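You operate a simulated robot arm through the tools that you are given. There is no shell and no other tool. Be economical: measure what you need, move in short steps, check, and stop when the job is done.

Carry out the task below with a simulated robot arm. There is one attempt and no reset: what you move stays moved.

TASK
Put the black block that says "1-3" from the beige table on the flat white cover and the black block marked "3-5" on the white desk.

It is judged by the outcome, as a careful person would: the job done as asked, and still so three seconds after it is handed in. It fails if anything else is knocked over, pushed out of place, dropped, spilled or broken.

THE ROBOT
A 7-joint arm with a two-finger parallel gripper, fixed in place. Base frame: the origin is at the foot of the arm, x ahead of it, y to its left, z up; the work surface is at about z = 800. Lengths are in mm, angles in degrees, forces in N, time in s.
With the tool pointing down near the work surface it reaches from about 240 to 680 mm from the base axis. Its first joint turns from -66.0 to 66.0 degrees. Payload 2.4 kg.
Tool frame: the origin (TCP) lies between the finger pads and is the grasp point; the fingertips stand 30 mm ahead of it; z points along the fingers, y is the line along which they close. The gripper opens to 94 mm. The fingers are 28 mm wide and 10 mm thick; the gripper's body (50 by 96 mm) begins 55 mm behind the TCP.
Orientation is that of the tool frame in the base frame, as [roll, pitch, yaw] about the fixed x, y, z axes, in that order (R = Rz(yaw) Ry(pitch) Rx(roll)). With the fingers straight down and closing along the base's y, the tool's x points along the base's -x, its y along +y and its z along -z.

THE INTERFACE
- The arm moves only by the tool servo_tool. Its arguments are lists of equal length, an entry for each row: "rotation": the turn, a rotation vector about the tool's x, y, z in degrees, a list of three; "offset": the shift along the tool's x, y, z in cm, a list of three; "fingers": the closure, from 0 (fully open) to 1 (shut). In form: {"rotation": [[rx, ry, rz], ...], "offset": [[dx, dy, dz], ...], "fingers": [fingers, ...]}. A call has 1 to 8 rows; each row shifts and turns the commanded pose from where the row before left it, along the tool's axes as they then stand. A row lasts 0.2 s, in which the tool goes at most 50 mm and 8.6 degrees; a call with a longer step from one row to the next is refused whole, and so is a gripper value outside its range. A pose out of reach is approached as far as the arm can. The call stops where the force on the tool passes 40 N (or 10 N more than at its start, if that is more) or the arm is blocked; 0.2 s more then pass. The fingers move at their own pace (about 153 mm/s each) and stop on an object; they squeeze with about 23 N. The grip force told is the motor's: it shows also when the fingers shut on nothing. Time passes only in rows, and 0.2 s behind the last, so rows that do not move let the fingers close. It gives the time, the measured TCP pose, the force on the tool (base axes), the opening and the grip force at its end, in the units of the frame above (readings bear some noise).
- Cameras (640 x 400 px; columns grow to the right, rows downward): "scene" is fixed at [18.9, 465.6, 1448.7]; the picture's right is [-0.88, -0.47, 0.00], its down [-0.29, 0.53, -0.80] and it looks along [0.38, -0.70, -0.60] (base axes); focal length 341 px, centre (320, 200). "wrist" rides on the gripper at [-37, 0, -58] in the tool frame; the picture's right is [0.00, -1.00, 0.00], its down [0.97, 0.00, -0.24] and it looks along [0.24, 0.00, 0.97] (tool axes); focal length 218 px, centre (320, 200).
- grab_frame(camera): a new picture of that camera. No time passes.
- measure_at(camera, pixels): for up to 12 pixels [column, row] of the newest picture of that camera ("zoom" is the newest enlarged one), the place [x, y, z] in the base frame of the surface seen there, good to about 2 mm, but the place of the scene camera against the robot may be out by one fixed shift of up to 12 mm in any direction. No time passes.
- enlarge(camera, box): a new picture of the part [left, top, right, bottom] of that camera's present view, enlarged. No time passes.
- close_job(): hands the job in; it is judged then, once.

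Work in short steps. Measure before you move; look again where a grasp or a placing could have gone wrong, and mend it. You have 60 turns and 20 pictures in all, the two below and enlarged ones among them. Open the gripper and draw the arm clear of the work before you hand the job in, unless the task says otherwise; then end with one line.

The tools are called after "Call:" as a command line: name --argument value ..., lists and objects as JSON in quotes. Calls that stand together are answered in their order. servo_tool: Moves the arm, as the interface text tells. Its arguments: {"type":"object","properties":{"rotation":{"type":"array"},"offset":{"type":"array"},"fingers":{"type":"array"}},"required":["rotation","offset","fingers"]} The other tools are called the same way: grab_frame (camera) takes a picture; measure_at (camera, pixels) gives the place of the surface under pixels of a picture; enlarge (camera, box) takes an enlarged picture of a part of a camera's view; close_job () hands the job in.

At the start:

```text
time_s: 0.0
eef_pos: [337.6, -169.9, 1021.5]
ee_rot: [-180.0, 0.0, -180.0]
wrist_force: [0.1, 0.3, 0.1]
opening: 94.0
finger_force: 0.0
```

scene: 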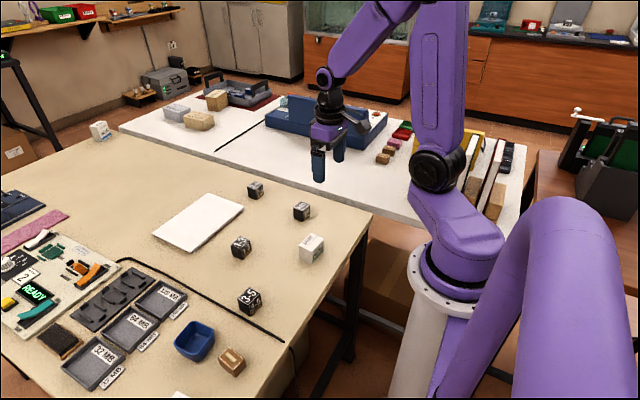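
wrist: 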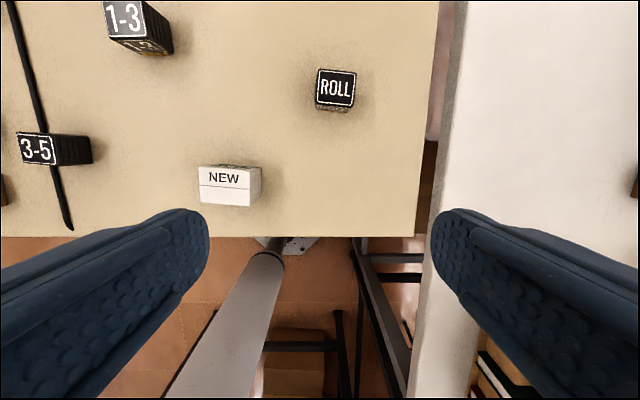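

The wrist view shows "1-3" at (125,18) and "3-5" at (38,150). I'll measure these and take a closer look at the scene.

Call:
measure_at --camera "wrist" --pixels '[[125, 18], [38, 150], [145, 48], [78, 150], [335, 88], [228, 180], [300, 20], [560, 100], [108, 38], [142, 38], [22, 136], [52, 163]]'

Call:
enlarge --camera "scene" --box '[140, 160, 340, 320]'

Call:
enlarge --camera "scene" --box '[120, 70, 540, 230]'

```text
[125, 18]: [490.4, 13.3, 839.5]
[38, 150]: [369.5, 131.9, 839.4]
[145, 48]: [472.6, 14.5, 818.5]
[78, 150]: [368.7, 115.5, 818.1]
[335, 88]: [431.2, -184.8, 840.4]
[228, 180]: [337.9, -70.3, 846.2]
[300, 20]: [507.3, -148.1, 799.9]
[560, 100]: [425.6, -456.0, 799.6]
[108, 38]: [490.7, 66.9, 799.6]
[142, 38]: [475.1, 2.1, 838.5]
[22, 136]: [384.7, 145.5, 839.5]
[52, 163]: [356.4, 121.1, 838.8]
```

```text
2.50 times, centred on (240, 240) of scene
```

zoom: 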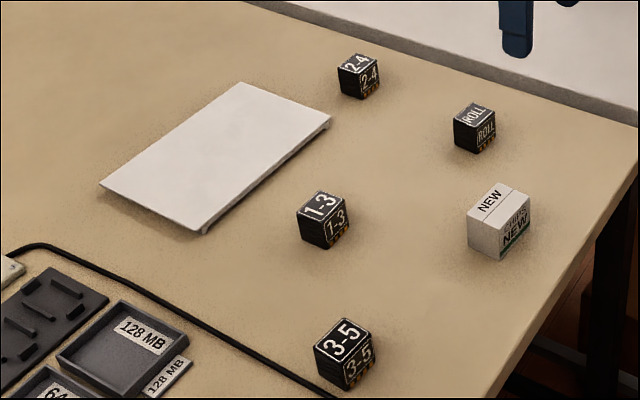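

```text
1.52 times, centred on (330, 150) of scene
```

zoom: 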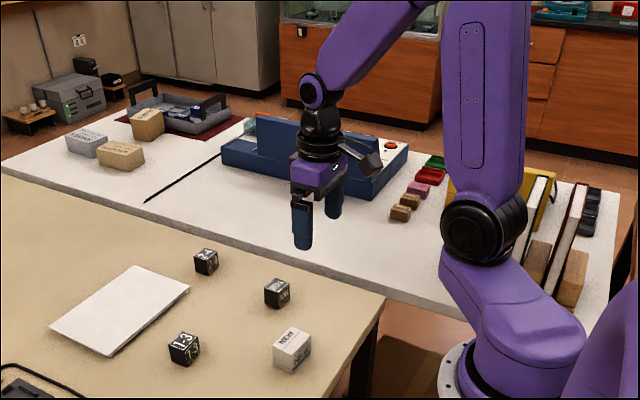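

I'll measure the cover, free desk spots, and the blocks in the scene camera to find its shift against the wrist readings.

Call:
measure_at --camera "zoom" --pixels '[[56, 321], [134, 268], [186, 290], [107, 351], [122, 308], [183, 340], [276, 286], [206, 254], [260, 215], [350, 230], [100, 185], [230, 250]]'

Call:
measure_at --camera "scene" --pixels '[[249, 295], [301, 206], [309, 241], [150, 250], [190, 252], [242, 240], [248, 310]]'

```text
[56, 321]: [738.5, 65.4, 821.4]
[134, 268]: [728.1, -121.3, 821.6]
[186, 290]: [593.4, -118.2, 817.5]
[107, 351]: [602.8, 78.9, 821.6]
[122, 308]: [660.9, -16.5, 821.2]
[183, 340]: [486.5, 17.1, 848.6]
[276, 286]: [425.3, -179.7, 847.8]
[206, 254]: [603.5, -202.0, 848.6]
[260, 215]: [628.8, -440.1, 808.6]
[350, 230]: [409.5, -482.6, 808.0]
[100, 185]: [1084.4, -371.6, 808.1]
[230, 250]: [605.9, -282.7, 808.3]
```

```text
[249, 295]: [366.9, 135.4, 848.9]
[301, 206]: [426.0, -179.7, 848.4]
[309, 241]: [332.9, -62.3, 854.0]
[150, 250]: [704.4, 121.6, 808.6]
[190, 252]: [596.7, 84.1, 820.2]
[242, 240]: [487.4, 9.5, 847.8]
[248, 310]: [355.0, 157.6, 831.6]
```

Wrist readings put the block tops at z≈840, so they are 40 mm cubes. The scene is shifted by about (-4,+4,+9), which puts the cover top at ≈812 and its span at x≈605–740, y≈-125..72. I'll move above "1-3" for a straight look.

Call:
servo_tool --rotation '[[0, 0, 0], [0, 0, 0], [0, 0, 0], [0, 0, 0], [0, 0, 0], [0, 0, 0]]' --offset '[[-2.2, 3.05, 0.67], [-2.2, 3.05, 0.67], [-2.2, 3.05, 0.67], [-2.2, 3.05, 0.67], [-2.2, 3.05, 0.67], [-2.2, 3.05, 0.67]]' --fingers '[0, 0, 0, 0, 0, 0]'

Call:
grab_frame --camera "wrist"

```text
time_s: 1.4
eef_pos: [470.8, 15.4, 981.6]
ee_rot: [-180.0, -0.1, -179.9]
wrist_force: [-0.4, -0.3, 0.8]
opening: 93.9
finger_force: 0.1
```

```text
15 pictures are left
```

wrist: 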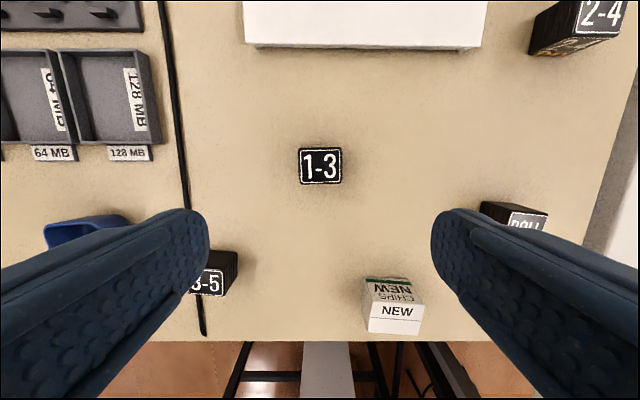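

The "1-3" top spans about (299,149) to (342,184), nearly square to the tool. I'll measure its edges, plus the cover's front edge.

Call:
measure_at --camera "wrist" --pixels '[[301, 152], [338, 151], [340, 181], [303, 183], [320, 167], [250, 30], [478, 30], [250, 5], [470, 5], [207, 283], [360, 30]]'

```text
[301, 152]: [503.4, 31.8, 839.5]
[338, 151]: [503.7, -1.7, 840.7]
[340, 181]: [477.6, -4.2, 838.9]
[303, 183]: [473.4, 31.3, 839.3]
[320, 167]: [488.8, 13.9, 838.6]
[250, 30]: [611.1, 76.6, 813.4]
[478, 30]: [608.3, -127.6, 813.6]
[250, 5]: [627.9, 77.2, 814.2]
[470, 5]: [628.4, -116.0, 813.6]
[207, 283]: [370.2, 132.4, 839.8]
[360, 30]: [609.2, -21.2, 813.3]
```

The block centre is (489,14), with its top at 840. I'll shift to (489,14), descend to TCP z≈836 (tips at 806), and close.

Call:
servo_tool --rotation '[[0, 0, 0], [0, 0, 0], [0, 0, 0], [0, 0, 0], [0, 0, 0], [0, 0, 0]]' --offset '[[-1.8, -0.14, 2.0], [0, 0, 3.5], [0, 0, 3.5], [0, 0, 3.0], [0, 0, 2.5], [0, 0, 0]]' --fingers '[0, 0, 0, 0, 0, 0]'

```text
time_s: 2.8
eef_pos: [485.3, 13.0, 836.9]
ee_rot: [179.9, 0.0, -180.0]
wrist_force: [0.0, -0.5, 0.5]
opening: 94.0
finger_force: 0.0
```

The pose is good, so I'll close the fingers.

Call:
servo_tool --rotation '[[0, 0, 0], [0, 0, 0], [0, 0, 0]]' --offset '[[-0.2, 0, 0], [0, 0, 0], [0, 0, 0]]' --fingers '[0, 1, 1]'

```text
time_s: 3.6
eef_pos: [486.4, 12.8, 836.6]
ee_rot: [-180.0, 0.0, 180.0]
wrist_force: [0.2, 0.2, 1.1]
opening: 43.6
finger_force: 22.7
```

It's gripped, with the opening at 43.6. I'll lift 60 mm and carry it toward (650,-20) over the cover.

Call:
servo_tool --rotation '[[0, 0, 0], [0, 0, 0], [0, 0, 0], [0, 0, 0], [0, 0, 0], [0, 0, 0], [0, 0, 0], [0, 0, 0]]' --offset '[[0, 0, -2], [0, 0, -4], [-3.2, -0.65, 0], [-3.3, -0.65, 0], [-3.3, -0.65, 0], [-3.3, -0.65, 0], [-3.3, -0.65, 0], [0, 0, 0]]' --fingers '[1, 1, 1, 1, 1, 1, 1, 1]'

Call:
grab_frame --camera "wrist"

```text
time_s: 5.4
eef_pos: [652.3, -22.0, 897.2]
ee_rot: [180.0, -0.1, -179.9]
wrist_force: [-0.6, 0.6, 0.2]
opening: 43.5
finger_force: 23.1
```

```text
14 pictures are left
```

wrist: 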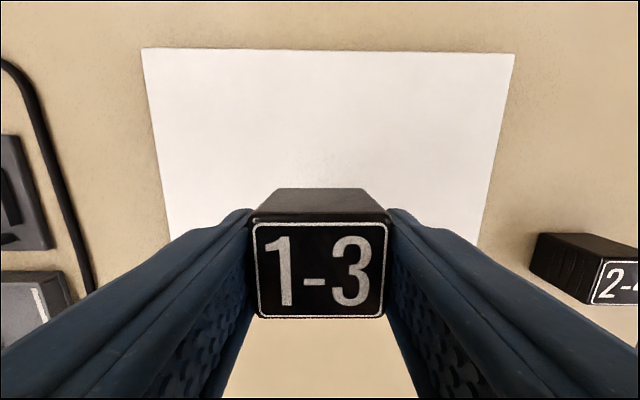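

The block hangs over the cover and its footprint (635–675) is well inside. The cover top is at 813.5, so release should be at TCP z≈850; I'll lower in small end steps.

Call:
servo_tool --rotation '[[0, 0, 0], [0, 0, 0], [0, 0, 0], [0, 0, 0]]' --offset '[[0, 0, 2.5], [0, 0, 1.7], [0, 0, 0.35], [0, 0, 0]]' --fingers '[1, 1, 1, 1]'

```text
time_s: 6.4
eef_pos: [654.0, -20.0, 851.4]
ee_rot: [-179.9, 0.1, 180.0]
wrist_force: [0.2, 0.0, -0.6]
opening: 43.3
finger_force: 23.0
```

There's no contact yet, so I'll lower in 1 mm steps.

Call:
servo_tool --rotation '[[0, 0, 0], [0, 0, 0]]' --offset '[[0, 0, 0.1], [0, 0, 0.05]]' --fingers '[1, 1]'

```text
time_s: 7.0
eef_pos: [653.6, -19.0, 849.5]
ee_rot: [180.0, -0.1, -180.0]
wrist_force: [0.8, 0.3, 0.2]
opening: 43.8
finger_force: 23.7
```

Call:
servo_tool --rotation '[[0, 0, 0], [0, 0, 0]]' --offset '[[0, 0, 0.1], [0, 0, 0.05]]' --fingers '[1, 1]'

```text
time_s: 7.6
eef_pos: [653.8, -19.6, 849.3]
ee_rot: [-180.0, 0.1, 180.0]
wrist_force: [-4.0, 1.1, 12.1]
opening: 43.7
finger_force: 22.9
```

Contact: 12 N upward. I'll back off slightly, open, rise straight up and then look.

Call:
servo_tool --rotation '[[0, 0, 0], [0, 0, 0], [0, 0, 0], [0, 0, 0], [0, 0, 0], [0, 0, 0], [0, 0, 0]]' --offset '[[0, 0, -0.1], [0, 0, 0], [0, 0, 0], [0, 0, -1.5], [0, 0, -4], [0, 0, -4], [0, 0, -3]]' --fingers '[1, 0.3, 0, 0, 0, 0, 0]'

Call:
grab_frame --camera "wrist"

```text
time_s: 9.2
eef_pos: [652.3, -19.9, 975.7]
ee_rot: [179.9, -0.1, 180.0]
wrist_force: [-0.1, -0.2, 0.0]
opening: 93.9
finger_force: 0.0
```

```text
13 pictures are left
```

wrist: 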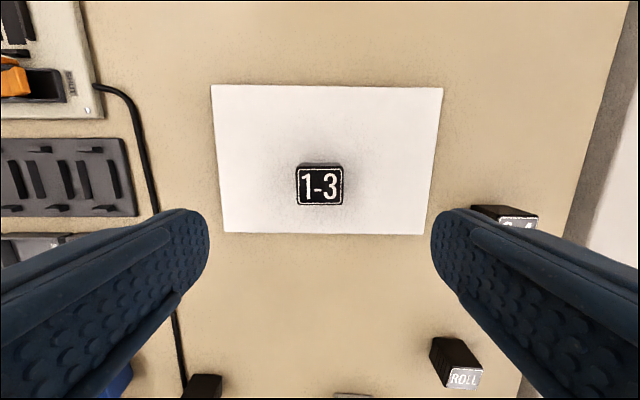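

"1-3" sits flat on the cover. Next I'll go above "3-5" near (350,132) and look.

Call:
servo_tool --rotation '[[0, 0, 0], [0, 0, 0], [0, 0, 0], [0, 0, 0], [0, 0, 0], [0, 0, 0], [0, 0, 0], [0, 0, 0]]' --offset '[[3.77, 1.9, 0], [3.77, 1.9, 0], [3.77, 1.9, 0], [3.77, 1.9, 0], [3.77, 1.9, 0], [3.77, 1.9, 0], [3.77, 1.9, 0], [3.77, 1.9, 0]]' --fingers '[0, 0, 0, 0, 0, 0, 0, 0]'

Call:
grab_frame --camera "wrist"

```text
time_s: 11.0
eef_pos: [350.1, 133.1, 974.7]
ee_rot: [-180.0, 0.0, -179.9]
wrist_force: [0.0, -0.1, -0.3]
opening: 93.9
finger_force: 0.0
```

```text
12 pictures are left
```

wrist: 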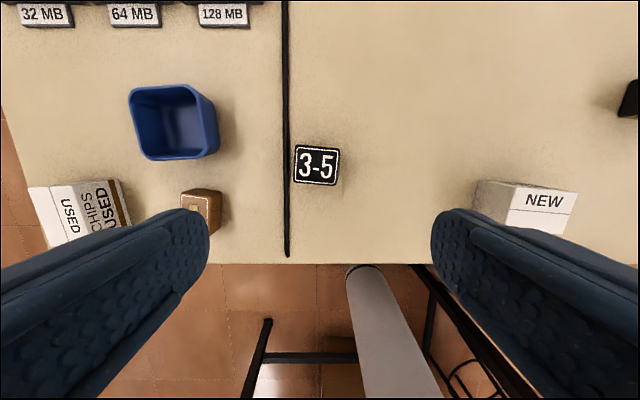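

"3-5" is at (317,165) with the cable close on its left at (287,160). I'll measure the block, the cable height and the neighbours on the finger path.

Call:
measure_at --camera "wrist" --pixels '[[298, 148], [337, 150], [335, 183], [295, 181], [317, 166], [287, 165], [286, 150], [288, 180], [217, 155], [218, 195], [190, 90], [277, 165]]'

```text
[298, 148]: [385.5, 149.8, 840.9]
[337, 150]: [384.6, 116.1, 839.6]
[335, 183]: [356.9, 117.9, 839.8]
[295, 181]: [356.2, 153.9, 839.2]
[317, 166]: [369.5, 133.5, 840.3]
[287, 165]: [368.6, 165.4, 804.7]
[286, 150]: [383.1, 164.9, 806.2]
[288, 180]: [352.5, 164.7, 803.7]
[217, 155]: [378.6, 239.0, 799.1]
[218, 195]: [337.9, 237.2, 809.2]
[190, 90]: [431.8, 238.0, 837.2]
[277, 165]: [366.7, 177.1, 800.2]
```

The block centre is (370.5,134) and the cable top is ≈806. I'll descend to TCP z≈841 (tips 811) so the closing finger passes above the cable.

Call:
servo_tool --rotation '[[0, 0, 0], [0, 0, 0], [0, 0, 0], [0, 0, 0], [0, 0, 0], [0, 0, 0]]' --offset '[[-2.05, 0.1, 2.0], [0, 0, 3.5], [0, 0, 3.5], [0, 0, 2.5], [0, 0, 1.8], [0, 0, 0]]' --fingers '[0, 0, 0, 0, 0, 0]'

```text
time_s: 12.4
eef_pos: [371.9, 131.9, 842.8]
ee_rot: [-179.9, 0.0, 180.0]
wrist_force: [-0.4, -0.1, 0.8]
opening: 93.9
finger_force: 0.0
```

Height is right, so I'll close and then lift.

Call:
servo_tool --rotation '[[0, 0, 0], [0, 0, 0], [0, 0, 0], [0, 0, 0], [0, 0, 0], [0, 0, 0], [0, 0, 0]]' --offset '[[0, 0.1, 0.1], [0, 0, 0], [0, 0, 0], [0, 0, -2], [0, 0, -4], [0, 0, -4], [0, 0, 0]]' --fingers '[0, 1, 1, 1, 1, 1, 1]'

```text
time_s: 14.0
eef_pos: [371.1, 134.5, 941.2]
ee_rot: [-179.9, 0.0, -180.0]
wrist_force: [0.3, 0.6, -0.7]
opening: 43.9
finger_force: 22.6
```

Held, with the opening at 43.9. I'll carry it toward the white desk at z≈941, then look.

Call:
servo_tool --rotation '[[0, 0, 0], [0, 0, 0], [0, 0, 0], [0, 0, 0], [0, 0, 0], [0, 0, 0], [0, 0, 0], [0, 0, 0]]' --offset '[[-1, -4.7, 0], [-1, -4.7, 0], [-1, -4.7, 0], [-1, -4.7, 0], [-1, -4.7, 0], [-1, -4.7, 0], [-1, -4.7, 0], [-1, -4.7, 0]]' --fingers '[1, 1, 1, 1, 1, 1, 1, 1]'

Call:
grab_frame --camera "wrist"

Call:
grab_frame --camera "scene"

```text
time_s: 15.8
eef_pos: [451.5, -244.3, 940.5]
ee_rot: [180.0, 0.0, -180.0]
wrist_force: [-0.3, 0.5, -0.3]
opening: 43.8
finger_force: 23.3
```

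```text
11 pictures are left
```

wrist: 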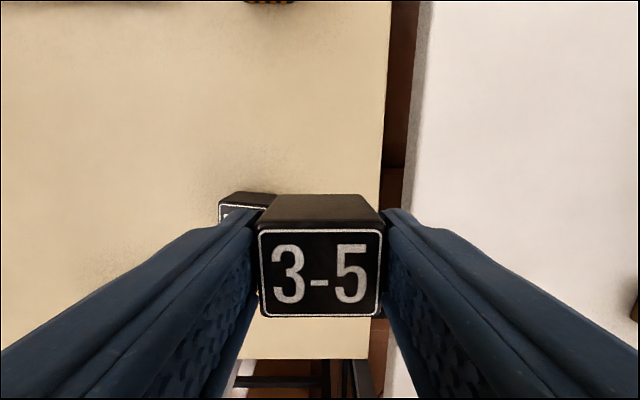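

```text
10 pictures are left
```

scene: 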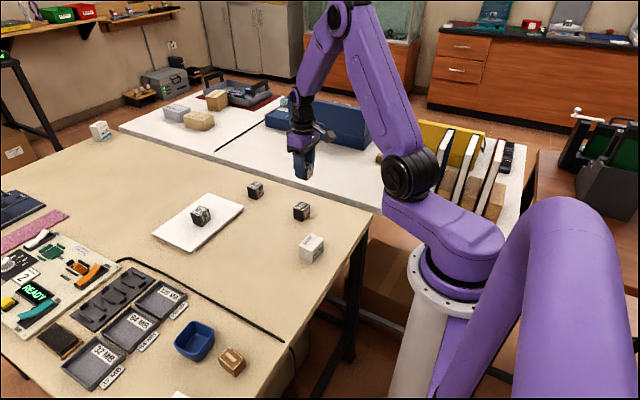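

The desk edge is at wrist column ~415 and a small item shows at (636,305). I'll measure the edge, the free surface and the blue box.

Call:
measure_at --camera "wrist" --pixels '[[425, 120], [440, 120], [520, 160], [550, 120], [600, 100], [636, 305], [384, 120], [610, 200]]'

Call:
measure_at --camera "scene" --pixels '[[270, 128], [350, 145], [350, 120], [270, 140], [245, 140], [340, 165], [230, 150]]'

```text
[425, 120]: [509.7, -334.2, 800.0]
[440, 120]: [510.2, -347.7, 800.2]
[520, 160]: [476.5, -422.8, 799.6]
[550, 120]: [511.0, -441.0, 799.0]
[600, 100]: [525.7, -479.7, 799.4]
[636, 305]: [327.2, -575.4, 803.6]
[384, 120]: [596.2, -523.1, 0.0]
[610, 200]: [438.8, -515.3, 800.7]
```

```text
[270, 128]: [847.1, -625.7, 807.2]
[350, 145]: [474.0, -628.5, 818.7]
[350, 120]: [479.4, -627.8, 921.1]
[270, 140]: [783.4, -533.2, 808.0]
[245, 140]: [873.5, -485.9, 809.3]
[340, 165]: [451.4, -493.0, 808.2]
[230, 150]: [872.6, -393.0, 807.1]
```

The desk surface is at z≈800, its edge near y≈-330, and the blue box starts at y≈-630. I'll place the block at (450,-405), moving over and lowering most of the way.

Call:
servo_tool --rotation '[[0, 0, 0], [0, 0, 0], [0, 0, 0], [0, 0, 0], [0, 0, 0], [0, 0, 0], [0, 0, 0], [0, 0, 0]]' --offset '[[0, -4.0, 0], [0, -4.0, 0], [0, -4.0, 0], [0, -4.0, 0], [0, 0, 4], [0, 0, 4], [0, 0, 1.5], [0, 0, 0]]' --fingers '[1, 1, 1, 1, 1, 1, 1, 1]'

```text
time_s: 17.6
eef_pos: [453.2, -402.8, 843.9]
ee_rot: [180.0, 0.0, 180.0]
wrist_force: [-1.0, 0.3, -1.3]
opening: 43.8
finger_force: 22.3
```

No contact yet, so I'll lower in small steps.

Call:
servo_tool --rotation '[[0, 0, 0], [0, 0, 0]]' --offset '[[0, 0, 0.15], [0, 0, 0.1]]' --fingers '[1, 1]'

```text
time_s: 18.2
eef_pos: [452.5, -401.7, 842.4]
ee_rot: [179.9, 0.0, 180.0]
wrist_force: [-0.2, -0.3, -0.4]
opening: 43.5
finger_force: 23.3
```

Call:
servo_tool --rotation '[[0, 0, 0], [0, 0, 0]]' --offset '[[0, 0, 0.1], [0, 0, 0.05]]' --fingers '[1, 1]'

```text
time_s: 18.8
eef_pos: [450.2, -402.5, 840.7]
ee_rot: [-180.0, 0.0, 180.0]
wrist_force: [-0.7, 0.3, -0.3]
opening: 43.3
finger_force: 23.2
```

Call:
servo_tool --rotation '[[0, 0, 0], [0, 0, 0]]' --offset '[[0, 0, 0.1], [0, 0, 0.05]]' --fingers '[1, 1]'

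```text
time_s: 19.4
eef_pos: [452.5, -401.9, 840.9]
ee_rot: [-180.0, 0.0, 180.0]
wrist_force: [-2.9, 1.7, 10.1]
opening: 43.6
finger_force: 22.7
```

Contact: 10 N. I'll ease off, release, rise and look.

Call:
servo_tool --rotation '[[0, 0, 0], [0, 0, 0], [0, 0, 0], [0, 0, 0], [0, 0, 0], [0, 0, 0], [0, 0, 0], [0, 0, 0]]' --offset '[[0, 0, -0.07], [0, 0, 0], [0, 0, 0], [0, 0, -1.5], [0, 0, -4], [0, 0, -4], [0, 0, -4], [0, 0, 0]]' --fingers '[1, 0.3, 0, 0, 0, 0, 0, 0]'

Call:
grab_frame --camera "wrist"

Call:
grab_frame --camera "scene"

```text
time_s: 21.2
eef_pos: [451.2, -400.4, 975.3]
ee_rot: [180.0, -0.1, -180.0]
wrist_force: [-0.2, 0.4, 0.2]
opening: 94.2
finger_force: 0.0
```

```text
9 pictures are left
```

wrist: 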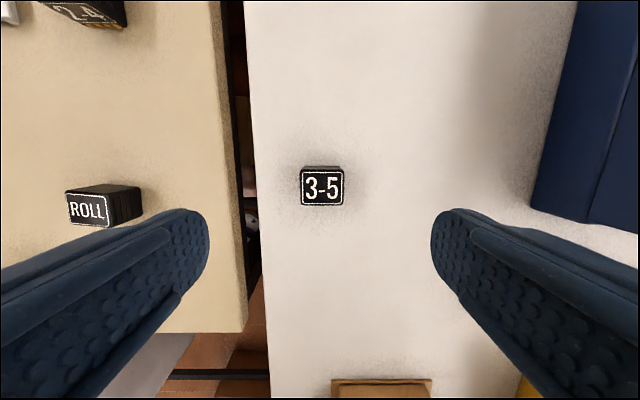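

```text
8 pictures are left
```

scene: 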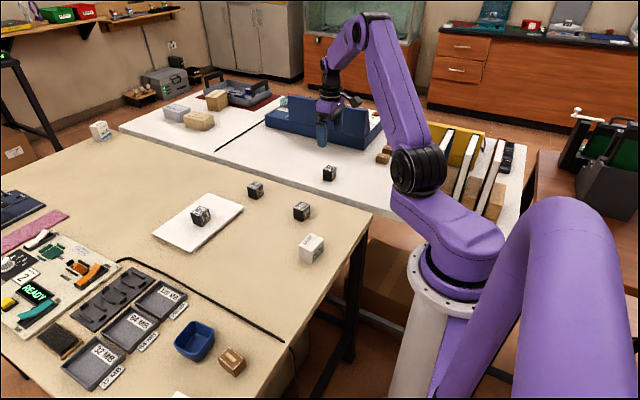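

Both blocks stand where asked and nothing else has moved. I'll draw the arm back toward its starting place.

Call:
servo_tool --rotation '[[0, 0, 0], [0, 0, 0], [0, 0, 0], [0, 0, 0], [0, 0, 0], [0, 0, 0], [0, 0, 0], [0, 0, 0]]' --offset '[[0, 0, -4], [1.5, 3.2, 0], [1.5, 3.2, 0], [1.5, 3.2, 0], [1.5, 3.2, 0], [1.5, 3.2, 0], [1.5, 3.2, 0], [0, 0, 0]]' --fingers '[0, 0, 0, 0, 0, 0, 0, 0]'

Call:
close_job

```text
time_s: 23.0
eef_pos: [360.5, -210.2, 1015.6]
ee_rot: [180.0, 0.0, 179.9]
wrist_force: [0.4, 1.1, -0.5]
opening: 93.9
finger_force: 0.0
```

```text
The job is handed in.
```

The "1-3" block is on the flat white cover and the "3-5" block is on the white desk; the last pictures, taken before I drew the arm clear, showed nothing else disturbed.
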